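You operate a simulated robot arm through the tools that you are given. There is no shell and no other tool. Be economical: measure what you need, move in short steps, check, and stop when the job is done.

The job below is to be done with a simulated two-armed robot. You get a single attempt, and the scene is never put back.

TASK
Take the cap off the numbered bottle that says "59" on the top of the trestle and lay it down there.
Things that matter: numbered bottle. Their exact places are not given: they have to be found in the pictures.

Only the result counts: the job must be done as asked and must still hold three seconds after the hand-in. Knocking over, shifting, dropping, spilling or breaking anything else fails it. A push-on lid holds only when it is set on centred and level and pressed home; a screw cap is set on level and turned clockwise until tight.

THE ROBOT
Two 7-joint arms with two-finger parallel grippers on one trunk, on a base that drives. Base frame: it is fixed to the floor where the robot stands at the start and does not move with it; the origin is under the middle of the robot, x ahead of it, y to its left, z up; the surface under the hand at the start is at about z = 0.62. Readings come in m, rad, newtons and seconds.
The left shoulder is at the start at [0.077, 0.182, 1.062], the right one opposite. With the tool pointing down near the work surface each hand reaches from about 0.1 to 0.72 m from the robot's upright axis, wherever it stands, measured 20 degrees to its own side. Payload 3.91 kg a hand.
The TCP of each hand is the grasp point between the finger pads, 0.03 m short of the fingertips. In the tool frame z runs along the fingers and y along their closing line. The gripper opens to 0.11 m. The fingers are 0.02 m wide and 0.01 m thick; the gripper's body (0.048 by 0.112 m) begins 0.055 m behind the TCP.
Orientation is that of the tool frame in the base frame, as [roll, pitch, yaw] about the fixed x, y, z axes, in that order (R = Rz(yaw) Ry(pitch) Rx(roll)). With the fingers straight down and closing along the base's y, the tool's x points along the base's -x, its y along +y and its z along -z.

THE INTERFACE
- The arms move only by the tool drive_tool. It takes "left_plan", "right_plan" or both (then of equal length, played together; a hand with none holds still); each is a list that holds one entry, the list of rows, each a list of 7 numbers: the shift along the base's x, y, z in mm, then the turn, a rotation vector about the base's x, y, z in rad, then the gripper command, from -1 (shut) to 1 (fully open), values between in proportion. In form: [[[dx, dy, dz, ax, ay, az, jaw], ...]]. A call has 1 to 12 rows; each row shifts and turns the commanded pose from where the row before left it. Rows are played at 5 a second. More than 0.05 m and 0.15 rad between two rows, or a gripper value outside its range, and nothing of the call is played. Where a pose cannot be reached the arm comes as near as it can. A force on the tool above 40 N (or 10 N above the force at the start of the call, whichever is more), or a blocked arm, ends the call early, and 0.2 s more pass. Each finger travels about 0.072 m/s and halts on what it meets, pressing with about 41 N; the grip force reading is that of the motor and also rises with nothing between the fingers. The clock runs only during rows and for 0.2 s after the last one: add rows that do not move to give the fingers time. The reply holds the time, the measured pose of the TCP, the force on the tool along the base axes, the opening and the grip force, in the units named above and with some noise, with the torque about the TCP (base axes, N m) and any sound that the robot's microphone picked up.
- Cameras (640 x 400 px; columns grow to the right, rows downward): "scene" is now at [0.2177, 0.0033, 1.2296]; the picture's right is [0.05, -1.00, 0.00], its down [-0.71, -0.03, -0.70] and it looks along [0.70, 0.03, -0.71] (base axes); focal length 268 px, centre (320, 200). "left" rides on the left gripper at [0.073, -0.017, -0.103] in its tool frame; the picture's right is [0.23, 0.97, 0.00], its down [-0.76, 0.18, -0.62] and it looks along [-0.61, 0.14, 0.78] (tool axes); focal length 222 px, centre (320, 200). "right" rides on the right gripper at [0.072, 0.017, -0.103] in its tool frame; the picture's right is [-0.23, 0.97, 0.00], its down [-0.76, -0.18, -0.62] and it looks along [-0.61, -0.14, 0.78] (tool axes); focal length 222 px, centre (320, 200).
- get_image(camera): a new picture of that camera. The clock stands still meanwhile.
- raise_lower(by): slides the trunk up (or, below 0, down) by that many m; the arms and the scene camera ride with it, the base frame stays. It gives what a move gives, with no picture.
- roll_base(legs): drives the robot by 1 to 6 legs, each [ahead, left, turn to the left] in m, m and rad, along the robot's own axes; the way and the turn of a leg run together, so that a leg with both is an arc; at most 1.5 m and 3.142 rad a leg. The arms and the cameras ride along, it lands a little off, and it stops where it bumps. It gives what a move gives.
- turn_head(pan, tilt): turns the head with the scene camera to pan (to the left, within 1.396 rad either way) and tilt (down, from -0.506 to 1.204), counted from straight ahead of the robot. It gives what a move gives.
- point_at(camera, pixels): for up to 12 pixels [column, row] of the newest picture of that camera ("zoom" is the newest enlarged one), the place [x, y, z] in the base frame of the surface seen there, good to about 0.003 m. The clock stands still meanwhile.
- enlarge(camera, box): a new picture of the part [left, top, right, bottom] of that camera's present view, enlarged. The clock stands still meanwhile.
- sign_off(): hands the job in; it is judged then, once.

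Go step by step. Measure first, check grasps and placings, and put right what went wrong. The budget is 80 turns and 78 pictures, counting those below and the enlarged ones. Unless the task says otherwise, let go and move clear before handing in, and close with one line.

The tools are called after "Call:" as name(argument=value, ...) on one line, values as JSON. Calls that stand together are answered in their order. drive_tool: Moves the arms, as the interface text tells. Its arguments: {"type":"object","properties":{"left_plan":{"type":"array","items":{"type":"array","items":{"type":"array","items":{"type":"number"}}}},"right_plan":{"type":"array","items":{"type":"array","items":{"type":"array","items":{"type":"number"}}}}},"required":[]} The other tools are called the same way: raise_lower (by) slides the trunk up or down; roll_base (legs) drives the base; turn_head (pan, tilt) turns the head that bears the scene camera; get_image (camera) takes a picture; point_at (camera, pixels) gives the place of the surface under pixels of a picture; enlarge (camera, box) takes an enlarged picture of a part of a camera's view; sign_off () hands the job in.

At the start:

```text
time_s: 0.0
left_position: [0.3821, 0.2022, 0.994]
left_tool_rot: [3.141, 0.001, -3.14]
left_ft_force: [-0.2, 0.8, -0.2]
left_torque: [-0.03, 0.03, 0.03]
left_opening: 0.1099
left_grasp_force: 0.1
right_position: [0.4247, -0.0837, 1.0183]
right_tool_rot: [-3.141, 0.0, 3.141]
right_ft_force: [-0.2, 0.8, 0.7]
right_torque: [0.0, 0.03, 0.02]
right_opening: 0.11
right_grasp_force: 0.1
trunk travel left (down, up): [-0.325, 0.189]
robot x, y, heading: [-0.0019, 0.002, 0.001]
head pan, tilt: [0.049, 0.794]
```

scene: 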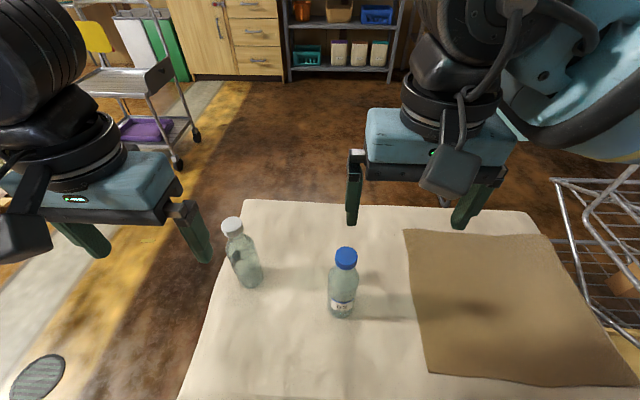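
right: 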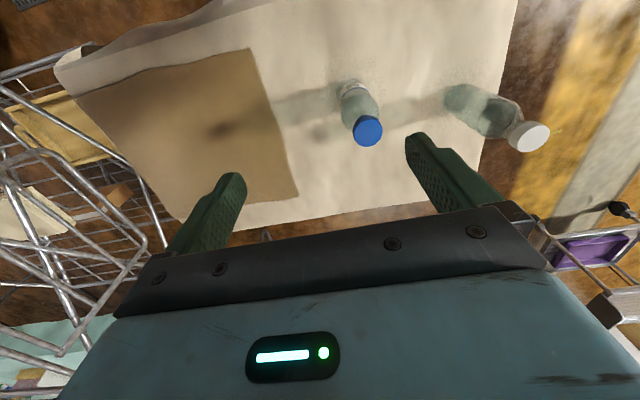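
left: 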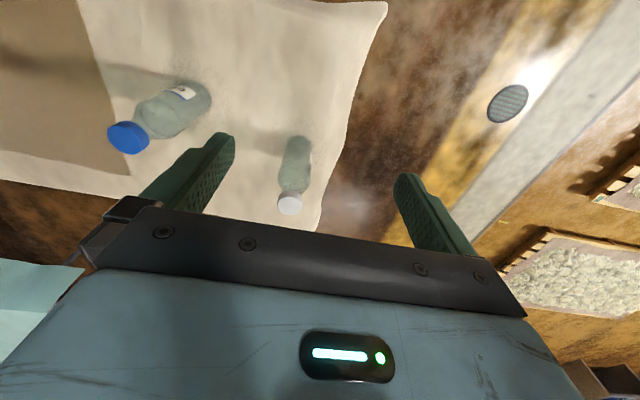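

Two bottles stand on the cloth: a white-capped one at (240,250) and a blue-capped one at (343,285) with a label. I'll enlarge the labels and measure.

Call:
enlarge(camera="scene", box=[210, 200, 370, 330])

Call:
point_at(camera="scene", pixels=[[232, 224], [346, 256], [342, 302], [342, 320], [248, 284], [300, 300], [480, 300], [410, 232], [430, 370], [228, 320], [240, 205], [346, 249]])

Call:
enlarge(camera="left", box=[100, 70, 330, 220])

```text
3.08 times, centred on (290, 265) of scene
```

zoom: 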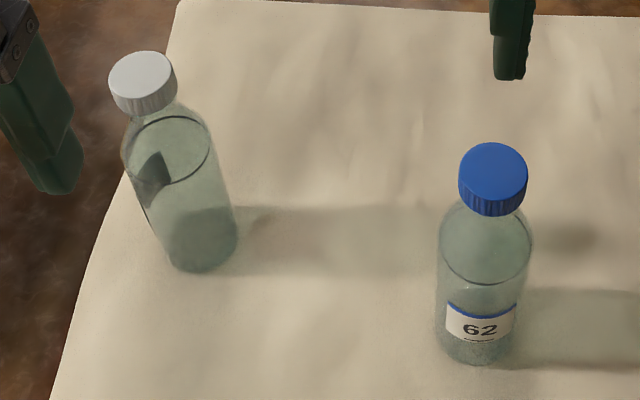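

```text
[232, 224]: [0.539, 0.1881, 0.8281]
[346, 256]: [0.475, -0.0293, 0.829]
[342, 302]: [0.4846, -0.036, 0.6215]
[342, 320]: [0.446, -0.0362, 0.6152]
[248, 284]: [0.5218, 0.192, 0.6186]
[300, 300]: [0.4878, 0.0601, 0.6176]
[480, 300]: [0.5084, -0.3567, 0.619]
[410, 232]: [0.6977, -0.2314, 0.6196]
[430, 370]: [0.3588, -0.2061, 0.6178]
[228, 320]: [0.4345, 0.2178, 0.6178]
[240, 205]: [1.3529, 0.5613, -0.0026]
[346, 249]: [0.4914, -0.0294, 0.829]
```

```text
2.67 times, centred on (215, 145) of left
```

zoom: 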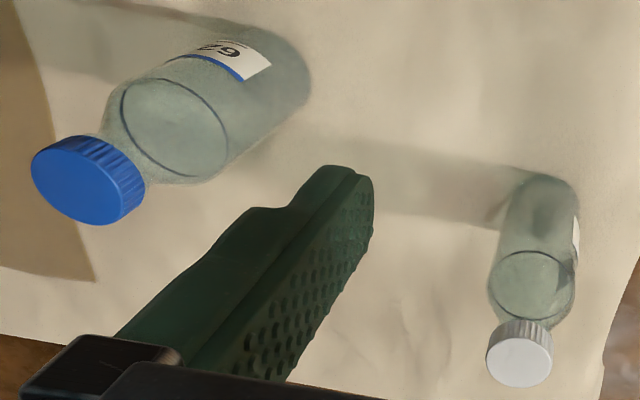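

The blue bottle says 62. The white one's label faces +y and can't be read from here. I'll swing the left hand round to the +y side, well clear of the table, to read it.

Call:
drive_tool(left_plan=[[[8, 20, -6, 0, 0, -0.142, 1], [8, 20, -6, 0, 0, -0.142, 1], [8, 20, -6, 0, 0, -0.142, 1], [8, 20, -6, 0, 0, -0.142, 1], [8, 20, -6, 0, 0, -0.142, 1], [8, 20, -6, 0, 0, -0.142, 1], [8, 20, -6, 0, 0, -0.142, 1], [8, 20, -6, 0, 0, -0.142, 1], [8, 20, -6, 0, 0, -0.142, 1], [8, 20, -6, 0, 0, -0.142, 1], [8, 20, -6, 0, 0, -0.142, 1], [0, 0, 0, 0, 0, 0, 1]]])

Call:
get_image(camera="left")

Call:
get_image(camera="scene")

```text
time_s: 2.6
left_position: [0.4684, 0.4233, 0.928]
left_tool_rot: [-3.14, 0.0, 1.58]
left_ft_force: [0.8, 0.2, -0.3]
left_torque: [0.01, 0.0, 0.03]
left_opening: 0.1102
left_grasp_force: 0.1
right_position: [0.4246, -0.0849, 1.0185]
right_tool_rot: [-3.14, 0.0, -3.141]
right_ft_force: [-0.2, -0.3, 0.7]
right_torque: [0.0, -0.03, 0.0]
right_opening: 0.11
right_grasp_force: 0.0
trunk travel left (down, up): [-0.325, 0.189]
robot x, y, heading: [-0.0025, -0.0035, 0.003]
head pan, tilt: [0.049, 0.794]
```

```text
72 pictures are left
```

left: 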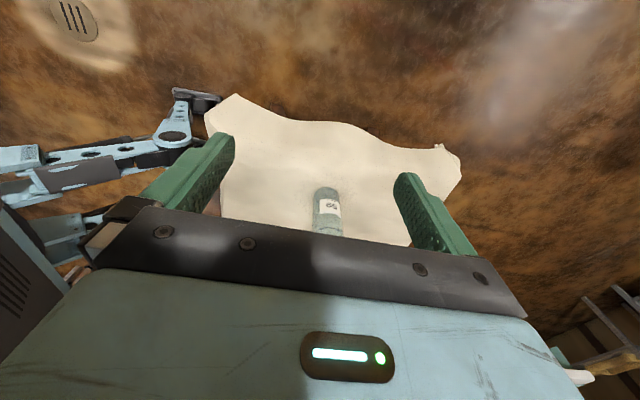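

```text
71 pictures are left
```

scene: 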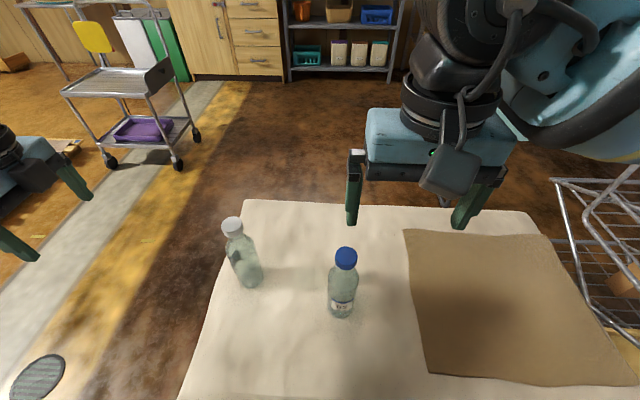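

A labelled bottle is at (328,207) in the left picture. I'll zoom in.

Call:
enlarge(camera="left", box=[290, 170, 370, 220])

Call:
point_at(camera="left", pixels=[[328, 207], [300, 150], [250, 200], [380, 220], [235, 100], [440, 150], [460, 190], [310, 170]])

```text
8.00 times, centred on (330, 195) of left
```

zoom: 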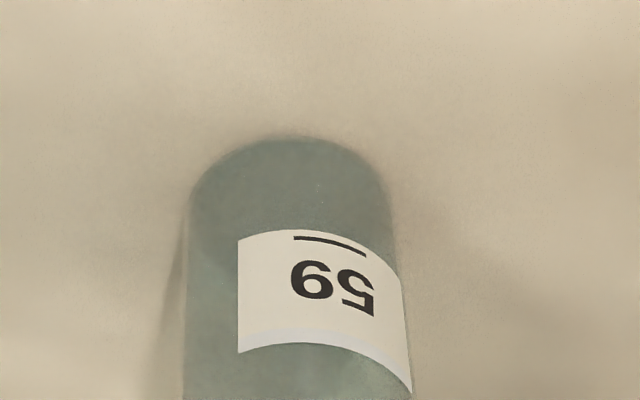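

```text
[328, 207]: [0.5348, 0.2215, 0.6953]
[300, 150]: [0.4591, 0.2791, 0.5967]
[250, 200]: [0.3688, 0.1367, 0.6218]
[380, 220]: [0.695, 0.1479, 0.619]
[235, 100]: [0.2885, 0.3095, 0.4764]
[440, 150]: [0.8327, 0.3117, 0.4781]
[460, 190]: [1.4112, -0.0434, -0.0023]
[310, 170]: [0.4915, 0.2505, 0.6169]
```

The label reads 59 (underline at the bottom), so the white-capped bottle is the target. I'll shift the base left so both hands reach it comfortably: the left hand holds the body, the right hand takes the cap.

Call:
roll_base(legs=[[0, 0.13, 0]])

Call:
get_image(camera="scene")

Call:
enlarge(camera="scene", box=[250, 200, 350, 300])

```text
time_s: 4.4
left_position: [0.4702, 0.5509, 0.9272]
left_tool_rot: [3.14, 0.001, 1.579]
left_ft_force: [0.1, -0.4, -0.1]
left_torque: [-0.01, 0.02, 0.0]
left_opening: 0.1101
left_grasp_force: 0.1
right_position: [0.424, 0.0439, 1.0174]
right_tool_rot: [3.141, 0.001, 3.14]
right_ft_force: [0.5, -0.2, -0.2]
right_torque: [0.0, 0.02, -0.01]
right_opening: 0.1103
right_grasp_force: 0.0
trunk travel left (down, up): [-0.325, 0.189]
robot x, y, heading: [-0.0012, 0.1248, -0.005]
head pan, tilt: [0.049, 0.794]
```

```text
69 pictures are left
```

scene: 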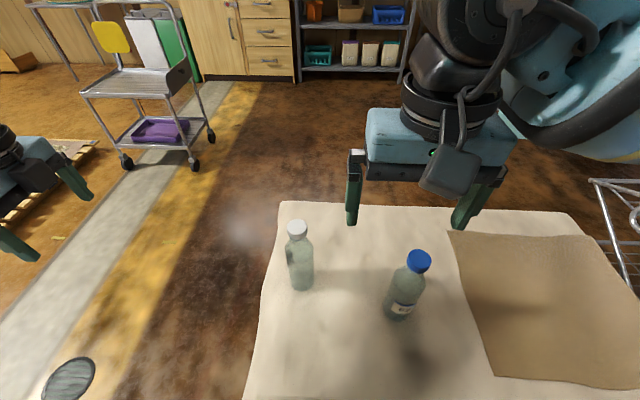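

```text
4.00 times, centred on (300, 250) of scene
```

zoom: 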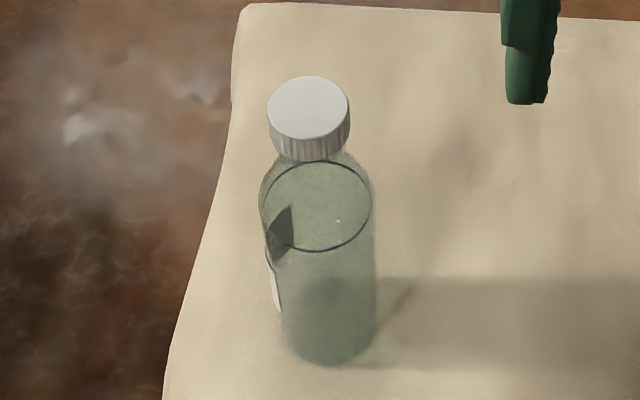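

Call:
point_at(camera="zoom", pixels=[[309, 107], [309, 80], [309, 133], [272, 105], [345, 105], [310, 148], [330, 340], [320, 250], [265, 200], [368, 220], [312, 355], [317, 165]])

```text
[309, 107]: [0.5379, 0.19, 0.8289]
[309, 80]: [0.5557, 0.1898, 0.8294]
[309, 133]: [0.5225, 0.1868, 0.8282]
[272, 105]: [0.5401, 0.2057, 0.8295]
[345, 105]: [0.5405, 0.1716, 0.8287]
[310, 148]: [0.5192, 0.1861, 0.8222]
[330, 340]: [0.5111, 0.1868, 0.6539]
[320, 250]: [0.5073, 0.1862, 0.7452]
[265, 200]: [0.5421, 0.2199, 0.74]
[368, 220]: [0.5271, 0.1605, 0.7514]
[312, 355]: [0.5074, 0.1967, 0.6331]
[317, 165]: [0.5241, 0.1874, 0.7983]
```

Cap axis is about (0.539, 0.189), top at z 0.829, about 37 mm wide; the body is about 64 mm wide. Next I tilt the left hand to point diagonally toward the bottle, 30° below level, from a stand-off.

Call:
drive_tool(left_plan=[[[-5, -5, 0, 0, 0, 0.15, 1], [-5, -5, 0, 0, 0, 0.15, 1], [-5, -5, 0, 0, 0, 0.15, 1], [-5, -5, 0, 0, 0, 0.15, 1], [-5, -5, 0, 0, 0, 0.15, 1], [-5, -5, 0, -0.109, -0.102, 0, 1], [-5, -5, 0, -0.109, -0.102, 0, 1], [-5, -5, 0, -0.109, -0.102, 0, 1], [-5, -5, 0, -0.109, -0.102, 0, 1], [-5, -5, 0, -0.109, -0.102, 0, 1], [-5, -5, 0, -0.109, -0.102, 0, 1], [-5, -5, 0, -0.109, -0.102, 0, 1]]])

Call:
get_image(camera="scene")

```text
time_s: 7.0
left_position: [0.4107, 0.4916, 0.9295]
left_tool_rot: [-3.133, 1.048, 2.333]
left_ft_force: [-0.1, 0.1, -0.5]
left_torque: [0.01, -0.04, -0.01]
left_opening: 0.1099
left_grasp_force: 0.1
right_position: [0.4239, 0.0444, 1.0174]
right_tool_rot: [3.141, -0.001, 3.138]
right_ft_force: [0.3, -0.3, 0.2]
right_torque: [0.03, 0.01, 0.02]
right_opening: 0.1099
right_grasp_force: 0.1
trunk travel left (down, up): [-0.325, 0.189]
robot x, y, heading: [-0.0012, 0.1296, -0.003]
head pan, tilt: [0.049, 0.794]
```

```text
67 pictures are left
```

scene: 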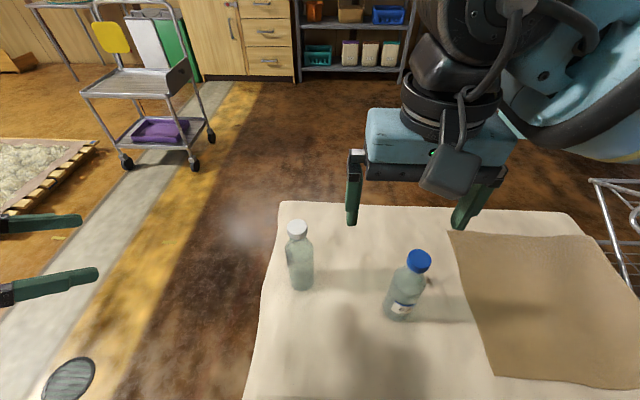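

Orientation is right (tool z ≈ [0.60, -0.63, -0.50]). I move to a 0.2 m stand-off on the line to the bottle.

Call:
drive_tool(left_plan=[[[1.4, -29.5, -21.5, 0, 0, 0, 1], [1.4, -29.5, -21.5, 0, 0, 0, 1], [1.4, -29.5, -21.5, 0, 0, 0, 1], [1.4, -29.5, -21.5, 0, 0, 0, 1], [1.4, -29.5, -21.5, 0, 0, 0, 1], [1.4, -29.5, -21.5, 0, 0, 0, 1], [0, 0, 0, 0, 0, 0, 1]]])

Call:
get_image(camera="left")

Call:
get_image(camera="scene")

```text
time_s: 8.6
left_position: [0.4192, 0.3131, 0.7995]
left_tool_rot: [-3.134, 1.047, 2.332]
left_ft_force: [0.2, 0.9, 0.5]
left_torque: [0.0, -0.03, 0.01]
left_opening: 0.1098
left_grasp_force: 0.1
right_position: [0.4237, 0.0441, 1.0175]
right_tool_rot: [3.141, 0.0, 3.138]
right_ft_force: [-0.6, -0.2, 0.1]
right_torque: [0.0, 0.04, -0.01]
right_opening: 0.1101
right_grasp_force: 0.0
trunk travel left (down, up): [-0.325, 0.189]
robot x, y, heading: [-0.0031, 0.1279, 0.004]
head pan, tilt: [0.049, 0.794]
```

```text
66 pictures are left
```

left: 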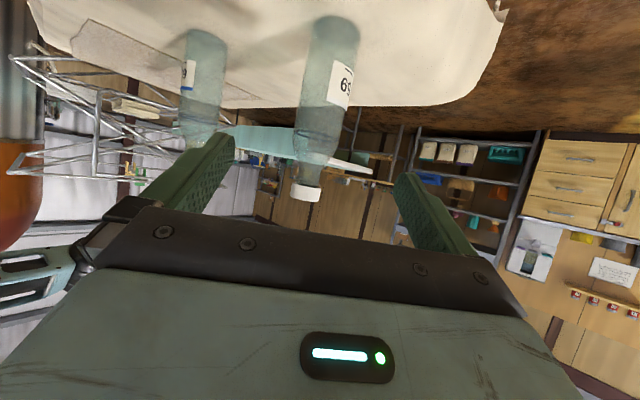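

```text
65 pictures are left
```

scene: 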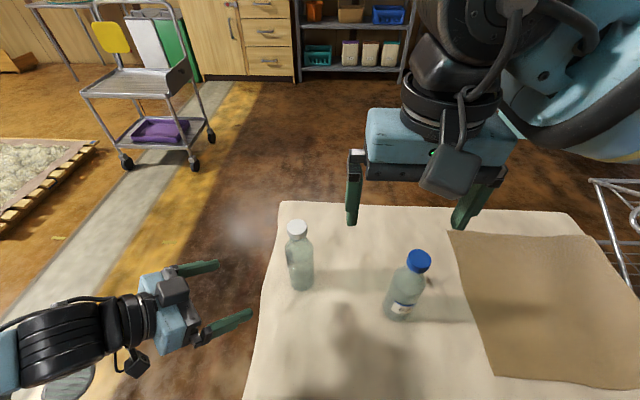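

The bottle is centred between the left fingers. I advance 0.2 m along the finger line, still open.

Call:
drive_tool(left_plan=[[[20, -20.8, -16.6, 0, 0, 0, 1], [20, -20.8, -16.6, 0, 0, 0, 1], [20, -20.8, -16.6, 0, 0, 0, 1], [20, -20.8, -16.6, 0, 0, 0, 1], [20, -20.8, -16.6, 0, 0, 0, 1], [19, -20, -16, 0, 0, 0, 1], [0, 0, 0, 0, 0, 0, 1]]])

Call:
enlarge(camera="scene", box=[200, 200, 400, 340])

Call:
get_image(camera="left")

```text
time_s: 10.2
left_position: [0.5355, 0.1876, 0.6993]
left_tool_rot: [-3.132, 1.045, 2.331]
left_ft_force: [0.0, 0.1, 0.9]
left_torque: [-0.02, 0.02, 0.0]
left_opening: 0.1102
left_grasp_force: 0.1
right_position: [0.4248, 0.0435, 1.0171]
right_tool_rot: [-3.141, -0.001, 3.137]
right_ft_force: [-0.1, 0.3, 0.3]
right_torque: [0.02, 0.0, 0.03]
right_opening: 0.1101
right_grasp_force: 0.0
trunk travel left (down, up): [-0.325, 0.189]
robot x, y, heading: [-0.0013, 0.1292, -0.0]
head pan, tilt: [0.049, 0.794]
```

```text
2.86 times, centred on (300, 270) of scene
```

zoom: 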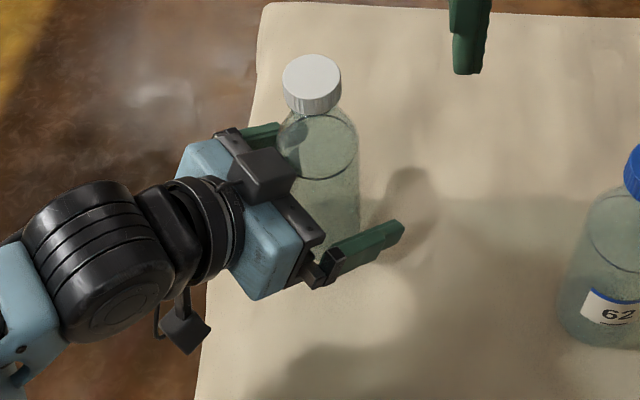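

```text
63 pictures are left
```

left: 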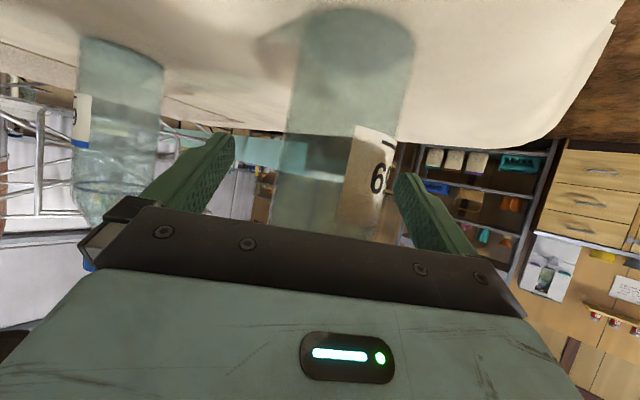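

The bottle looks nearer the far finger (image right). I measure its edges between the fingers before closing.

Call:
point_at(camera="left", pixels=[[290, 190], [340, 190], [393, 190], [284, 215], [340, 215], [385, 215], [225, 150], [400, 185], [300, 130], [350, 130], [395, 130]])

```text
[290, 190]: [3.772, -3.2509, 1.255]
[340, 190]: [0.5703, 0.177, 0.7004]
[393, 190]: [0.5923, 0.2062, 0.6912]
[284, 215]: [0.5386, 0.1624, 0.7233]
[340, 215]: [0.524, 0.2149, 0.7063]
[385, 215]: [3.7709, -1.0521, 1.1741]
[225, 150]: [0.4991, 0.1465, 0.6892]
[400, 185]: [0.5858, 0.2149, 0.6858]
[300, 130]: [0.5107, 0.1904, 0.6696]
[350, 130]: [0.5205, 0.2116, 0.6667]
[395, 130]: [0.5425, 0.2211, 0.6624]
```

Circle fit puts the bottle axis at about (0.540, 0.190); I shift by (4.5, 2.4) mm and close slowly.

Call:
drive_tool(left_plan=[[[2.2, 1.2, 0, 0, 0, 0, 1], [2.3, 1.2, 0, 0, 0, 0, 1], [0, 0, 0, 0, 0, 0, 0.6], [0, 0, 0, 0, 0, 0, 0.35], [0, 0, 0, 0, 0, 0, 0.2], [0, 0, 0, 0, 0, 0, 0.1], [0, 0, 0, 0, 0, 0, 0.0], [0, 0, 0, 0, 0, 0, 0.0], [0, 0, 0, 0, 0, 0, 0.0]]])

Call:
enlarge(camera="scene", box=[200, 200, 400, 340])

```text
time_s: 12.2
left_position: [0.5398, 0.1909, 0.7001]
left_tool_rot: [-3.134, 1.047, 2.331]
left_ft_force: [-0.4, -0.1, 1.4]
left_torque: [0.04, -0.04, 0.06]
left_opening: 0.0592
left_grasp_force: 40.5
right_position: [0.4241, 0.0439, 1.0168]
right_tool_rot: [3.14, 0.001, 3.14]
right_ft_force: [1.0, 0.4, 0.5]
right_torque: [0.02, 0.02, 0.01]
right_opening: 0.1097
right_grasp_force: 0.2
trunk travel left (down, up): [-0.325, 0.189]
robot x, y, heading: [0.0021, 0.1288, -0.003]
head pan, tilt: [0.049, 0.794]
```

```text
2.86 times, centred on (300, 270) of scene
```

zoom: 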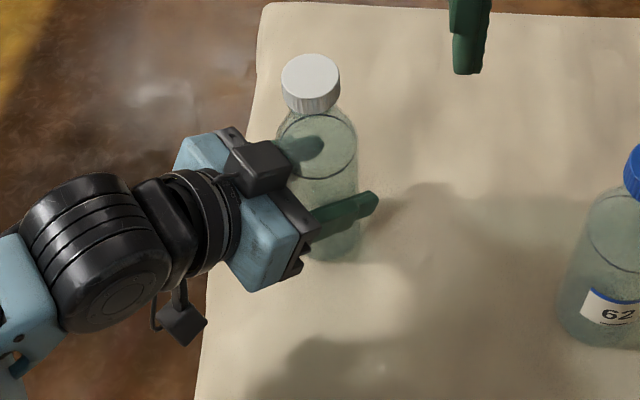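

The left hand holds the body (opening 59 mm, 40 N). I re-measure the cap.

Call:
point_at(camera="zoom", pixels=[[311, 75], [311, 60], [311, 90], [284, 75], [337, 75], [312, 100], [312, 108], [312, 114], [290, 98], [334, 97]])

```text
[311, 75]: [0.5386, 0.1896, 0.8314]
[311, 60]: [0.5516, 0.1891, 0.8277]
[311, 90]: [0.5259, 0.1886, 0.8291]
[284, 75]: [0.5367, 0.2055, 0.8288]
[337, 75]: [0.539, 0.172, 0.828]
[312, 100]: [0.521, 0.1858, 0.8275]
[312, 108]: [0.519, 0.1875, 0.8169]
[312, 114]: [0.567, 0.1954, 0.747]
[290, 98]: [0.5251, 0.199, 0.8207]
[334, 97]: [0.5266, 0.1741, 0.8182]
```

Cap centre stays at about (0.539, 0.189), z 0.81–0.829. I bring the right hand above it, pre-turned clockwise so there is room to unscrew.

Call:
drive_tool(right_plan=[[[11.5, 14.5, -6.5, 0, 0, -0.14, 0.3], [11.5, 14.5, -6.5, 0, 0, -0.14, 0.3], [11.5, 14.5, -6.5, 0, 0, -0.14, 0.3], [11.5, 14.5, -6.5, 0, 0, -0.14, 0.3], [11.5, 14.5, -6.5, 0, 0, -0.14, 0.3], [11.5, 14.5, -6.5, 0, 0, -0.14, 0.3], [11.5, 14.5, -6.5, 0, 0, -0.14, 0.3], [11.5, 14.5, -6.5, 0, 0, -0.14, 0.3], [11.5, 14.5, -6.5, 0, 0, -0.14, 0.3], [11.5, 14.5, -6.5, 0, 0, -0.14, 0.3], [0, 0, 0, 0, 0, 0, 0.3]]])

Call:
get_image(camera="right")

Call:
get_image(camera="scene")

```text
time_s: 14.6
left_position: [0.541, 0.191, 0.6998]
left_tool_rot: [-3.134, 1.046, 2.332]
left_ft_force: [0.4, 0.1, 0.4]
left_torque: [-0.01, -0.01, -0.01]
left_opening: 0.0589
left_grasp_force: 40.7
right_position: [0.5374, 0.188, 0.9513]
right_tool_rot: [3.14, 0.001, 1.736]
right_ft_force: [-0.9, 0.0, 0.1]
right_torque: [-0.02, -0.01, 0.02]
right_opening: 0.0714
right_grasp_force: 0.2
trunk travel left (down, up): [-0.325, 0.189]
robot x, y, heading: [-0.0003, 0.1282, -0.003]
head pan, tilt: [0.049, 0.794]
```

```text
61 pictures are left
```

right: 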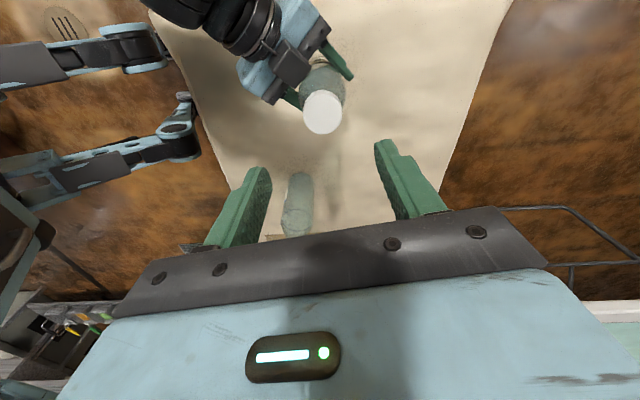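

```text
60 pictures are left
```

scene: 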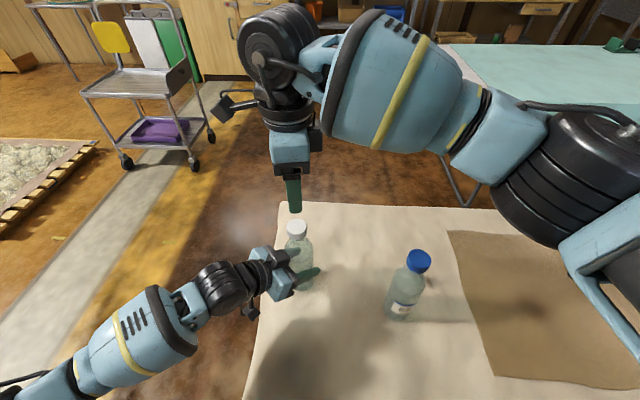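

The right hand is directly above the cap with fingers clear. I descend so the tips sit at cap-bottom height.

Call:
drive_tool(right_plan=[[[0.6, 0.4, -25, 0, 0, 0, 0.3], [0.6, 0.4, -25, 0, 0, 0, 0.3], [0.4, 0.2, -25, 0, 0, 0, 0.3], [0, 0, -20, 0, 0, 0, 0.3], [0, 0, -18, 0, 0, 0, 0.3], [0, 0, 0, 0, 0, 0, 0.3]]])

Call:
get_image(camera="right")

Call:
enlarge(camera="scene", box=[240, 180, 360, 300])

```text
time_s: 16.0
left_position: [0.5405, 0.1911, 0.6987]
left_tool_rot: [-3.134, 1.046, 2.333]
left_ft_force: [-0.5, -0.6, 2.0]
left_torque: [0.03, -0.03, 0.0]
left_opening: 0.059
left_grasp_force: 41.1
right_position: [0.5403, 0.1909, 0.8409]
right_tool_rot: [3.141, -0.001, 1.737]
right_ft_force: [-0.1, 0.3, 0.0]
right_torque: [0.01, 0.02, 0.02]
right_opening: 0.0715
right_grasp_force: 0.0
trunk travel left (down, up): [-0.325, 0.189]
robot x, y, heading: [-0.0021, 0.1313, -0.005]
head pan, tilt: [0.049, 0.794]
```

```text
59 pictures are left
```

right: 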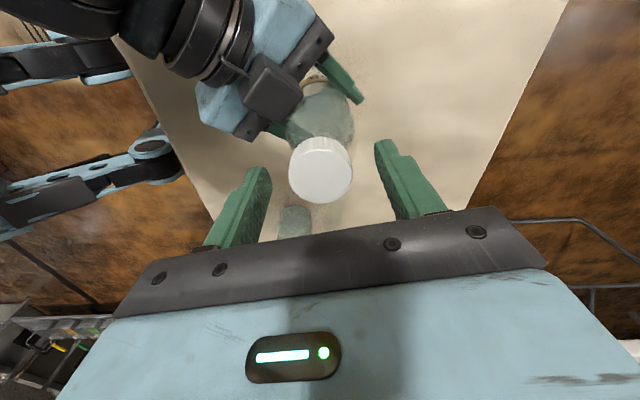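

```text
3.33 times, centred on (300, 240) of scene
```

zoom: 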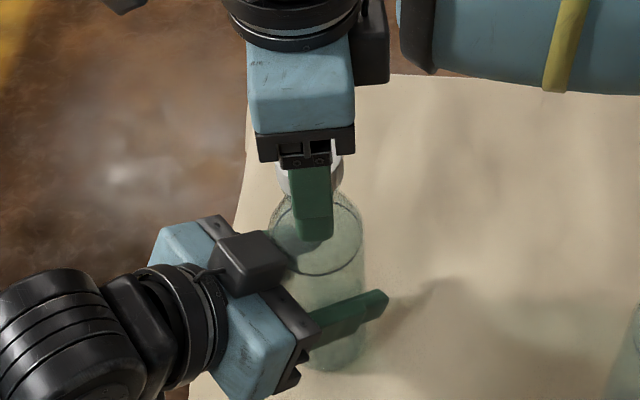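

The cap sits midway between the fingers (320,168). I lower 3 mm and close slowly.

Call:
drive_tool(right_plan=[[[0, -1, -3, 0, 0, 0, 0.1], [0, 0, 0, 0, 0, 0, -0.1], [0, 0, 0, 0, 0, 0, -0.25], [0, 0, 0, 0, 0, 0, -0.35], [0, 0, 0, 0, 0, 0, -0.5], [0, 0, 0, 0, 0, 0, -0.6], [0, 0, 0, 0, 0, 0, -0.6]]])

Call:
enlarge(camera="scene", box=[240, 180, 360, 300])

```text
time_s: 17.6
left_position: [0.539, 0.1918, 0.6997]
left_tool_rot: [-3.134, 1.045, 2.332]
left_ft_force: [-7.4, -1.0, 1.4]
left_torque: [0.26, -0.76, -0.01]
left_opening: 0.0594
left_grasp_force: 40.9
right_position: [0.5401, 0.1879, 0.839]
right_tool_rot: [3.139, 0.0, 1.737]
right_ft_force: [6.6, 1.8, 0.2]
right_torque: [0.04, -0.18, 0.03]
right_opening: 0.0364
right_grasp_force: 41.1
trunk travel left (down, up): [-0.325, 0.189]
robot x, y, heading: [0.0024, 0.1314, -0.008]
head pan, tilt: [0.049, 0.794]
```

```text
3.33 times, centred on (300, 240) of scene
```

zoom: 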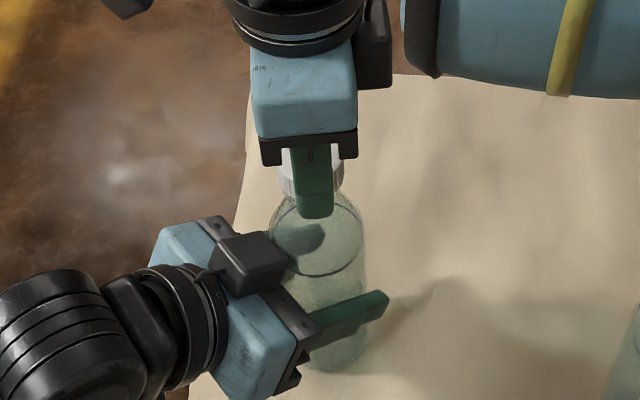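

The cap is gripped at 36 mm. I ease the sideways force by 1 mm and begin unscrewing counterclockwise.

Call:
drive_tool(right_plan=[[[1, 0, 0, 0, 0, 0, -0.6], [0, 0, 0, 0, 0, 0.1, -0.6], [0, 0, 0, 0, 0, 0.12, -0.6], [0, 0, 0, 0, 0, 0.12, -0.6], [0, 0, 0, 0, 0, 0.12, -0.6], [0, 0, 0, 0, 0, 0.12, -0.6], [0, 0, 0, 0, 0, 0, -0.6]]])

```text
time_s: 19.2
left_position: [0.5391, 0.1915, 0.6989]
left_tool_rot: [-3.132, 1.045, 2.33]
left_ft_force: [-1.2, -8.8, -1.3]
left_torque: [0.89, -0.43, -0.01]
left_opening: 0.0592
left_grasp_force: 41.1
right_position: [0.5404, 0.189, 0.8385]
right_tool_rot: [3.14, -0.002, 2.32]
right_ft_force: [1.8, 8.2, 4.4]
right_torque: [0.26, -0.03, -0.02]
right_opening: 0.0364
right_grasp_force: 40.9
trunk travel left (down, up): [-0.325, 0.189]
robot x, y, heading: [-0.0015, 0.1314, -0.007]
head pan, tilt: [0.049, 0.794]
```

It's turning freely with upward force building (4.4 N), as an unscrewing thread would. I continue with a slight rise and correct y by 1 mm.

Call:
drive_tool(right_plan=[[[0, 1, 0.2, 0, 0, 0.1, -0.6], [0, 0, 0.1, 0, 0, 0.14, -0.6], [0, 0, 0.1, 0, 0, 0.14, -0.6], [0, 0, 0.1, 0, 0, 0.14, -0.6], [0, 0, 0.1, 0, 0, 0.14, -0.6], [0, 0, 0.1, 0, 0, 0.14, -0.6], [0, 0, 0.1, 0, 0, 0.14, -0.6], [0, 0, 0.1, 0, 0, 0.14, -0.6], [0, 0, 0, 0, 0, 0, -0.6]]])

Call:
enlarge(camera="scene", box=[240, 180, 360, 300])

```text
time_s: 21.2
left_position: [0.54, 0.1902, 0.6995]
left_tool_rot: [-3.133, 1.046, 2.333]
left_ft_force: [-1.9, -12.5, -2.2]
left_torque: [1.05, 0.0, -0.01]
left_opening: 0.0593
left_grasp_force: 40.9
right_position: [0.5405, 0.1907, 0.8377]
right_tool_rot: [3.139, 0.0, -2.881]
right_ft_force: [1.9, 10.7, 7.7]
right_torque: [0.29, -0.01, -0.01]
right_opening: 0.0367
right_grasp_force: 41.2
trunk travel left (down, up): [-0.325, 0.189]
robot x, y, heading: [0.003, 0.128, -0.004]
head pan, tilt: [0.049, 0.794]
```

```text
3.33 times, centred on (300, 240) of scene
```

zoom: 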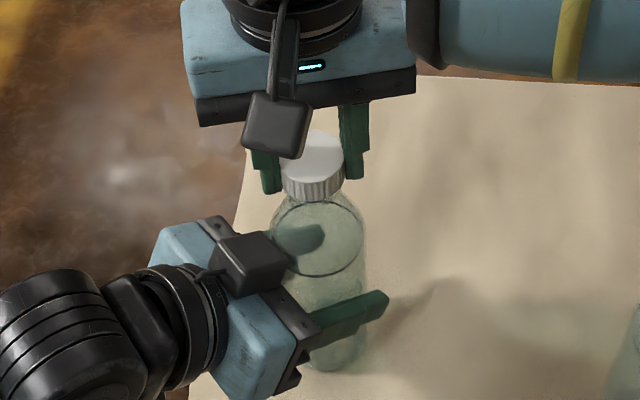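

Turned about 1.66 rad; the cap is pushing up (7.7 N) and pulling the hand +y (10.7 N). I yield both and keep turning.

Call:
drive_tool(right_plan=[[[0, 1, 0.5, 0, 0, 0, -0.6], [0, 1, 0.5, 0, 0, 0, -0.6], [0, 0, 0.1, 0, 0, 0.14, -0.6], [0, 0, 0.1, 0, 0, 0.14, -0.6], [0, 0, 0.1, 0, 0, 0.14, -0.6], [0, 0, 0.1, 0, 0, 0.14, -0.6], [0, 0, 0, 0, 0, 0, -0.6]]])

```text
time_s: 22.8
left_position: [0.5405, 0.1909, 0.6987]
left_tool_rot: [-3.133, 1.044, 2.332]
left_ft_force: [1.1, -4.2, -0.9]
left_torque: [0.41, 0.24, 0.05]
left_opening: 0.0592
left_grasp_force: 41.1
right_position: [0.5404, 0.1915, 0.838]
right_tool_rot: [-3.14, 0.0, -2.322]
right_ft_force: [-0.4, 4.6, 1.4]
right_torque: [0.24, -0.07, 0.0]
right_opening: 0.0366
right_grasp_force: 41.1
trunk travel left (down, up): [-0.325, 0.189]
robot x, y, heading: [-0.0016, 0.126, -0.007]
head pan, tilt: [0.049, 0.794]
```

Forces have eased and the turn is at 2.2 rad. I keep unscrewing with a slightly quicker rise.

Call:
drive_tool(right_plan=[[[0, 0.5, 0.2, 0, 0, 0.14, -0.6], [0, 0, 0.1, 0, 0, 0.14, -0.6], [0, 0, 0.1, 0, 0, 0.14, -0.6], [0, 0, 0.1, 0, 0, 0.14, -0.6], [0, 0, 0.1, 0, 0, 0.14, -0.6], [0, 0, 0.1, 0, 0, 0.14, -0.6], [0, 0, 0.1, 0, 0, 0.14, -0.6], [0, 0, 0.1, 0, 0, 0.14, -0.6], [0, 0, 0, 0, 0, 0, -0.6]]])

Call:
enlarge(camera="scene", box=[240, 180, 360, 300])

```text
time_s: 24.8
left_position: [0.5403, 0.1895, 0.7013]
left_tool_rot: [-3.133, 1.048, 2.331]
left_ft_force: [-0.2, -23.5, 6.3]
left_torque: [1.46, -0.18, -0.13]
left_opening: 0.06
left_grasp_force: 40.9
right_position: [0.5458, 0.1761, 0.8426]
right_tool_rot: [-3.136, 0.01, -2.058]
right_ft_force: [0.4, 21.6, -5.9]
right_torque: [1.4, 0.14, -0.06]
right_opening: 0.0365
right_grasp_force: 40.9
right hand out of reach, approached as far as the arm can: row 2, 3, 4, 5, 6, 7, 8
trunk travel left (down, up): [-0.325, 0.189]
robot x, y, heading: [0.0, 0.1309, -0.004]
head pan, tilt: [0.049, 0.794]
```

```text
3.33 times, centred on (300, 240) of scene
```

zoom: 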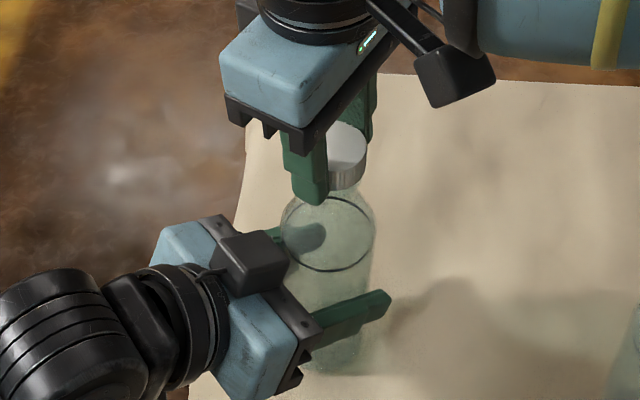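

The right wrist hit its limit (2.5 rad turned) and drifted toward -y. I open the fingers to take the load off, then re-pose above the cap.

Call:
drive_tool(right_plan=[[[0, 0, 0, 0, 0, 0, 0.0], [0, 0, 0, 0, 0, 0, 0.5], [0, 0, 0, 0, 0, 0, 0.5]]])

Call:
enlarge(camera="scene", box=[240, 180, 360, 300])

Call:
get_image(camera="right")

```text
time_s: 25.6
left_position: [0.5413, 0.1921, 0.7007]
left_tool_rot: [-3.136, 1.046, 2.331]
left_ft_force: [2.2, 2.9, 9.3]
left_torque: [0.13, -0.3, 0.09]
left_opening: 0.0593
left_grasp_force: 41.0
right_position: [0.5461, 0.1765, 0.8427]
right_tool_rot: [-3.135, 0.006, -2.06]
right_ft_force: [-0.3, 0.4, -1.0]
right_torque: [-0.02, -0.01, -0.01]
right_opening: 0.0826
right_grasp_force: 0.1
trunk travel left (down, up): [-0.325, 0.189]
robot x, y, heading: [0.0011, 0.1284, -0.005]
head pan, tilt: [0.049, 0.794]
```

```text
3.33 times, centred on (300, 240) of scene
```

zoom: 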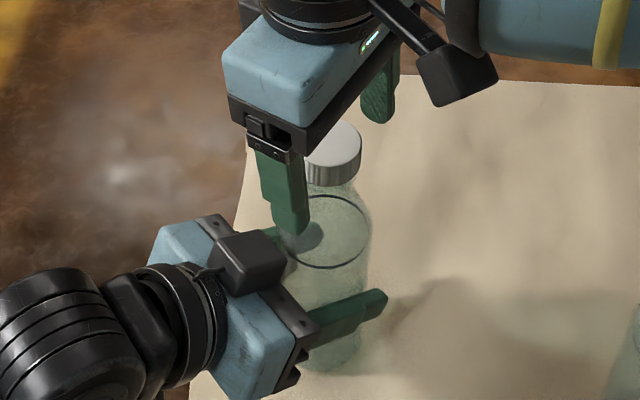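

```text
53 pictures are left
```

right: 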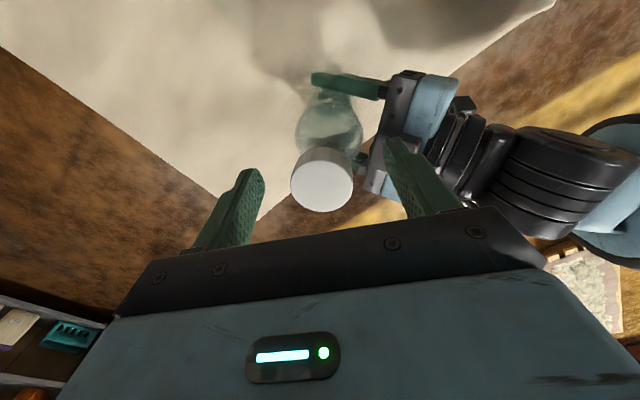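

The cap is still on. I lift the right hand 40 mm, recentre it and wind the wrist back clockwise.

Call:
drive_tool(right_plan=[[[0, 0, 20, 0, 0, 0, 0.5], [0, 0, 20, 0, 0, 0, 0.5], [0, 0, 10, 0, 0, -0.15, 0.5], [0, 0, 0, 0, 0, -0.15, 0.5], [0, 0, 0, 0, 0, -0.15, 0.5], [0, 0, 0, 0, 0, -0.15, 0.5], [0, 0, 0, 0, 0, -0.15, 0.5], [0, 0, 0, 0, 0, -0.15, 0.5], [0, 0, 0, 0, 0, -0.15, 0.5], [0, 0, 0, 0, 0, -0.15, 0.5], [0, 0, 0, 0, 0, -0.15, 0.5], [0, 0, 0, 0, 0, -0.15, 0.5]]])

Call:
enlarge(camera="scene", box=[240, 180, 360, 300])

```text
time_s: 28.2
left_position: [0.5398, 0.1913, 0.7006]
left_tool_rot: [-3.135, 1.046, 2.331]
left_ft_force: [1.5, -0.2, 9.3]
left_torque: [-0.16, -0.2, 0.05]
left_opening: 0.0595
left_grasp_force: 41.0
right_position: [0.5457, 0.1773, 0.8927]
right_tool_rot: [-3.136, 0.006, 2.723]
right_ft_force: [0.7, 0.3, -0.4]
right_torque: [-0.03, -0.01, 0.0]
right_opening: 0.0826
right_grasp_force: 0.1
trunk travel left (down, up): [-0.325, 0.189]
robot x, y, heading: [-0.0009, 0.1277, -0.003]
head pan, tilt: [0.049, 0.794]
```

```text
3.33 times, centred on (300, 240) of scene
```

zoom: 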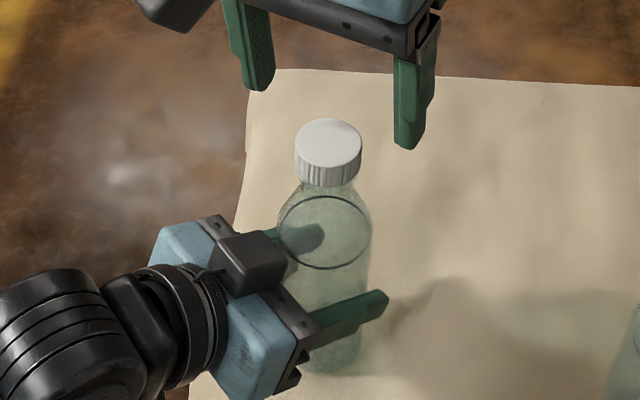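

The bottle looks slightly leaned; I measure the cap and body again.

Call:
point_at(camera="zoom", pixels=[[328, 142], [328, 124], [328, 162], [298, 142], [358, 142], [330, 172], [330, 182], [325, 300], [330, 350], [364, 230], [340, 365]])

Call:
get_image(camera="left")

```text
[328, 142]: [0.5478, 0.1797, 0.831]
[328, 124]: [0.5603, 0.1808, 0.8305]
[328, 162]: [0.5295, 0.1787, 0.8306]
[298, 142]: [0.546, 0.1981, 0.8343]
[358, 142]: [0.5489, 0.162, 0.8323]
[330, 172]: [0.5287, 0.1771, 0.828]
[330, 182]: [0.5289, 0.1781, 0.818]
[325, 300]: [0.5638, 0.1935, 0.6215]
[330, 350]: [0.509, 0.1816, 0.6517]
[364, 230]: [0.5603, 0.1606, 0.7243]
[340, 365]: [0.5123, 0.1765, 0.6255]
```

```text
51 pictures are left
```

left: 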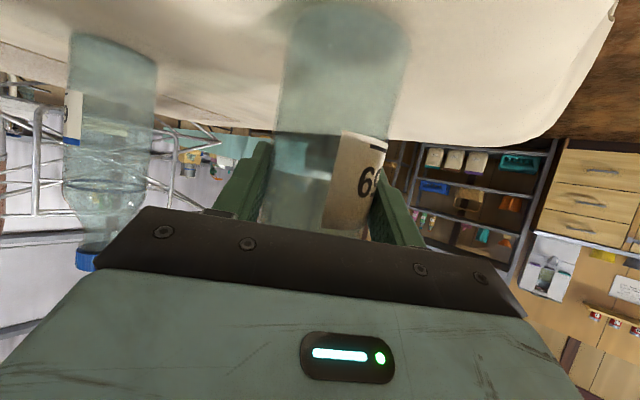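

The bottle leans about 5° in the left fingers' pointing direction (cap now at (0.547, 0.180)). I rotate the left hand back by that amount about its closing line to stand it upright.

Call:
drive_tool(left_plan=[[[0, 0, 0, -0.022, -0.02, 0, 0], [0, 0, 0, -0.022, -0.02, 0, 0], [0, 0, 0, -0.022, -0.02, 0, 0], [0, 0, 0, 0, 0, 0, 0]]])

Call:
enlarge(camera="scene", box=[240, 180, 360, 300])

Call:
point_at(camera="zoom", pixels=[[322, 142], [322, 124], [322, 160], [298, 142], [350, 142], [322, 172]])

```text
time_s: 29.2
left_position: [0.5421, 0.1922, 0.6991]
left_tool_rot: [-3.125, 1.134, 2.336]
left_ft_force: [-0.8, 0.5, 2.9]
left_torque: [-0.01, 0.13, -0.03]
left_opening: 0.0591
left_grasp_force: 41.2
right_position: [0.546, 0.1765, 0.8931]
right_tool_rot: [-3.134, 0.005, 2.724]
right_ft_force: [-0.5, 1.0, -0.1]
right_torque: [0.02, -0.02, -0.01]
right_opening: 0.0827
right_grasp_force: 0.0
trunk travel left (down, up): [-0.325, 0.189]
robot x, y, heading: [0.0015, 0.1311, -0.001]
head pan, tilt: [0.049, 0.794]
```

```text
3.33 times, centred on (300, 240) of scene
```

zoom: 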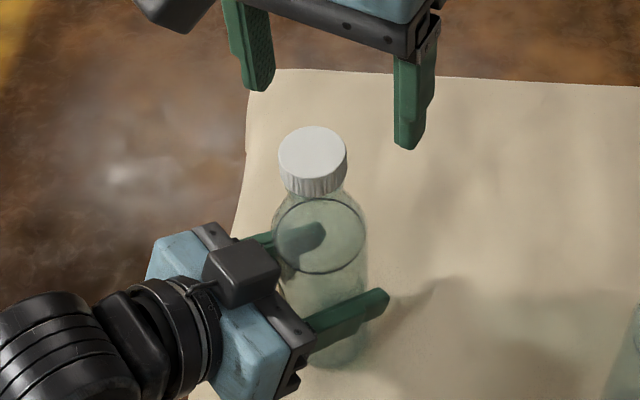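

```text
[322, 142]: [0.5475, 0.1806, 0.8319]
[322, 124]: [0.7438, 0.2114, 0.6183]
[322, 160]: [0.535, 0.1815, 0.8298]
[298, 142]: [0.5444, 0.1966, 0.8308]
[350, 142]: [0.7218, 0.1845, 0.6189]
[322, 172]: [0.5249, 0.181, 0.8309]
```

The cap is back near (0.539, 0.187) and the table load dropped to 2.9 N. I wind the right wrist further back while recentring over the cap.

Call:
drive_tool(right_plan=[[[-1, 1, 0, 0, 0, -0.15, 0.5], [-1, 1, 0, 0, 0, -0.15, 0.5], [-1, 1, 0, 0, 0, -0.15, 0.5], [-1, 1, 0, 0, 0, -0.15, 0.5], [-1, 1, 0, 0, 0, -0.15, 0.5], [-1, 1, 0, 0, 0, -0.15, 0.5], [-0.5, 1, 0, 0, 0, -0.15, 0.5], [0, 1, 0, 0, 0, -0.15, 0.5], [0, 1, 0, 0, 0, -0.15, 0.5], [0, 1, 0, 0, 0, -0.15, 0.5], [0, 0.5, 0, 0, 0, -0.15, 0.5], [0, 0, 0, 0, 0, 0, 0.3]]])

Call:
enlarge(camera="scene", box=[240, 180, 360, 300])

Call:
get_image(camera="right")

Call:
point_at(camera="zoom", pixels=[[313, 153], [313, 140], [313, 168], [285, 155], [340, 155], [313, 190]])

```text
time_s: 31.8
left_position: [0.5427, 0.1911, 0.6988]
left_tool_rot: [-3.128, 1.134, 2.334]
left_ft_force: [0.3, 0.1, -0.4]
left_torque: [-0.03, -0.01, -0.02]
left_opening: 0.0594
left_grasp_force: 41.2
right_position: [0.5394, 0.1877, 0.8924]
right_tool_rot: [-3.135, 0.005, 1.075]
right_ft_force: [0.2, 0.0, -0.9]
right_torque: [0.01, 0.0, -0.02]
right_opening: 0.0714
right_grasp_force: 0.0
trunk travel left (down, up): [-0.325, 0.189]
robot x, y, heading: [0.0023, 0.1299, -0.001]
head pan, tilt: [0.049, 0.794]
```

```text
3.33 times, centred on (300, 240) of scene
```

zoom: 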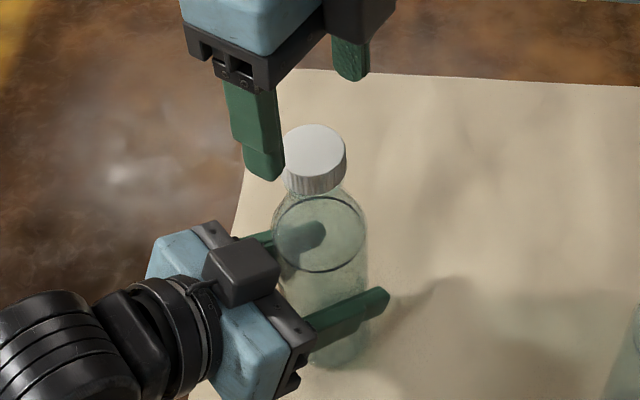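

```text
48 pictures are left
```

right: 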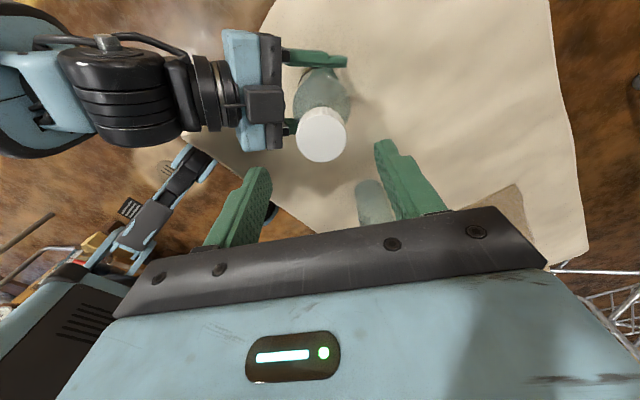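

```text
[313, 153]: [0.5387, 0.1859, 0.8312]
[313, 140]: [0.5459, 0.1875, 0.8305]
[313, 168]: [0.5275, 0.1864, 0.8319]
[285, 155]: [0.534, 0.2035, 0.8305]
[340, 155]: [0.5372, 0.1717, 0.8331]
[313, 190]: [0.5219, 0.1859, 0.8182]
```

The cap is centred under the right hand at (0.539, 0.187, 0.831) and the wrist has good room. I descend and grip again.

Call:
drive_tool(right_plan=[[[0, 0, -20, 0, 0, 0, 0.3], [0, -0.5, -20, 0, 0, 0, 0.3], [0, 0, -13, 0, 0, 0, 0.3], [0, 0, 0, 0, 0, 0, 0.0], [0, 0, 0, 0, 0, 0, -0.2], [0, 0, 0, 0, 0, 0, -0.33], [0, 0, 0, 0, 0, 0, -0.5], [0, 0, 0, 0, 0, 0, -0.6], [0, 0, 0, 0, 0, 0, -0.6]]])

```text
time_s: 33.8
left_position: [0.5409, 0.1902, 0.6987]
left_tool_rot: [-3.129, 1.135, 2.336]
left_ft_force: [-8.0, 3.6, 0.2]
left_torque: [-0.34, -0.93, -0.03]
left_opening: 0.0594
left_grasp_force: 41.1
right_position: [0.5399, 0.1859, 0.838]
right_tool_rot: [-3.136, 0.004, 1.074]
right_ft_force: [8.1, -3.4, -0.7]
right_torque: [-0.11, -0.22, -0.05]
right_opening: 0.0367
right_grasp_force: 41.0
trunk travel left (down, up): [-0.325, 0.189]
robot x, y, heading: [0.0003, 0.13, -0.007]
head pan, tilt: [0.049, 0.794]
```

Gripped again at 36.7 mm. I relieve the side load (+x) and unscrew on.

Call:
drive_tool(right_plan=[[[1.2, -0.5, 0.2, 0, 0, 0, -0.6], [0, 0, 0.1, 0, 0, 0.14, -0.6], [0, 0, 0.1, 0, 0, 0.14, -0.6], [0, 0, 0.1, 0, 0, 0.14, -0.6], [0, 0, 0.1, 0, 0, 0.14, -0.6], [0, 0, 0.1, 0, 0, 0.14, -0.6], [0, 0, 0.1, 0, 0, 0.14, -0.6], [0, 0, 0.1, 0, 0, 0.14, -0.6], [0, 0, 0.1, 0, 0, 0.14, -0.6], [0, 0, 0, 0, 0, 0, -0.6]]])

```text
time_s: 36.0
left_position: [0.542, 0.1903, 0.6997]
left_tool_rot: [-3.128, 1.134, 2.334]
left_ft_force: [-17.3, 0.0, 2.9]
left_torque: [0.4, -1.31, -0.02]
left_opening: 0.0594
left_grasp_force: 40.9
right_position: [0.5419, 0.186, 0.8408]
right_tool_rot: [-3.137, 0.006, 2.197]
right_ft_force: [16.6, -1.1, -2.9]
right_torque: [-0.46, -1.06, -0.05]
right_opening: 0.0365
right_grasp_force: 40.7
trunk travel left (down, up): [-0.325, 0.189]
robot x, y, heading: [-0.0021, 0.1293, -0.003]
head pan, tilt: [0.049, 0.794]
```

The cap pulls the hand +x (16.6 N) as grip eccentricity swings round; I yield 2.5 mm that way and check.

Call:
drive_tool(right_plan=[[[1.2, 0, 0, 0, 0, 0, -0.6], [1.2, 0, 0, 0, 0, 0, -0.6], [0, 0, 0, 0, 0, 0, -0.6]]])

Call:
enlarge(camera="scene", box=[240, 180, 360, 300])

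```text
time_s: 36.8
left_position: [0.5421, 0.1921, 0.7007]
left_tool_rot: [-3.127, 1.134, 2.339]
left_ft_force: [-2.5, -3.7, 0.1]
left_torque: [0.84, 0.36, 0.01]
left_opening: 0.0592
left_grasp_force: 41.0
right_position: [0.5429, 0.1865, 0.8403]
right_tool_rot: [-3.134, 0.004, 2.2]
right_ft_force: [1.8, 4.1, -0.8]
right_torque: [-0.34, -0.56, 0.0]
right_opening: 0.0363
right_grasp_force: 41.0
trunk travel left (down, up): [-0.325, 0.189]
robot x, y, heading: [0.0023, 0.1281, -0.001]
head pan, tilt: [0.049, 0.794]
```

```text
3.33 times, centred on (300, 240) of scene
```

zoom: 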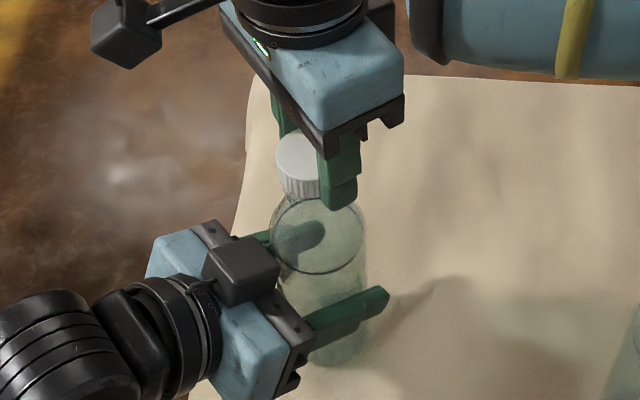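

Forces are small again. I continue unscrewing.

Call:
drive_tool(right_plan=[[[0, 0.7, 0.1, 0, 0, 0.14, -0.6], [0, 0.5, 0.1, 0, 0, 0.14, -0.6], [0, 0.3, 0.1, 0, 0, 0.14, -0.6], [0, 0, 0.1, 0, 0, 0.14, -0.6], [0, 0, 0.1, 0, 0, 0.14, -0.6], [0, 0, 0.1, 0, 0, 0.14, -0.6], [0, 0, 0, 0, 0, 0, -0.6]]])

```text
time_s: 38.4
left_position: [0.5418, 0.1913, 0.699]
left_tool_rot: [-3.128, 1.133, 2.336]
left_ft_force: [-5.9, -11.3, 1.8]
left_torque: [1.36, -0.36, 0.0]
left_opening: 0.0595
left_grasp_force: 41.5
right_position: [0.5434, 0.1872, 0.8425]
right_tool_rot: [-3.135, 0.006, 3.039]
right_ft_force: [5.1, 11.3, -2.6]
right_torque: [0.16, -0.47, -0.07]
right_opening: 0.0365
right_grasp_force: 41.1
trunk travel left (down, up): [-0.325, 0.189]
robot x, y, heading: [-0.0019, 0.1287, -0.001]
head pan, tilt: [0.049, 0.794]
```

Still threaded (total about 4.5 rad). I yield +y/+x and continue to the wrist's safe limit.

Call:
drive_tool(right_plan=[[[0.5, 1, 0, 0, 0, 0, -0.6], [0, 1, 0.1, 0, 0, 0.14, -0.6], [0, 0.5, 0.1, 0, 0, 0.14, -0.6], [0, 0.3, 0.1, 0, 0, 0.14, -0.6], [-0.3, 0, 0.1, 0, 0, 0.14, -0.6], [-0.3, 0, 0.1, 0, 0, 0.14, -0.6], [0, 0, 0, 0, 0, 0, -0.6]]])

Call:
enlarge(camera="scene", box=[240, 180, 360, 300])

```text
time_s: 40.0
left_position: [0.5406, 0.1919, 0.6996]
left_tool_rot: [-3.128, 1.134, 2.337]
left_ft_force: [-1.7, -7.2, -0.5]
left_torque: [0.84, -0.23, 0.0]
left_opening: 0.0596
left_grasp_force: 41.1
right_position: [0.5429, 0.1901, 0.8417]
right_tool_rot: [-3.135, 0.005, -2.545]
right_ft_force: [1.8, 7.2, 0.3]
right_torque: [0.13, -0.03, -0.04]
right_opening: 0.0366
right_grasp_force: 41.2
trunk travel left (down, up): [-0.325, 0.189]
robot x, y, heading: [-0.0033, 0.127, -0.002]
head pan, tilt: [0.049, 0.794]
```

```text
3.33 times, centred on (300, 240) of scene
```

zoom: 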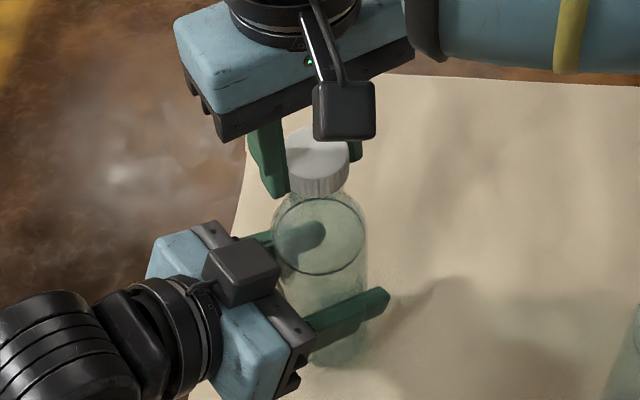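

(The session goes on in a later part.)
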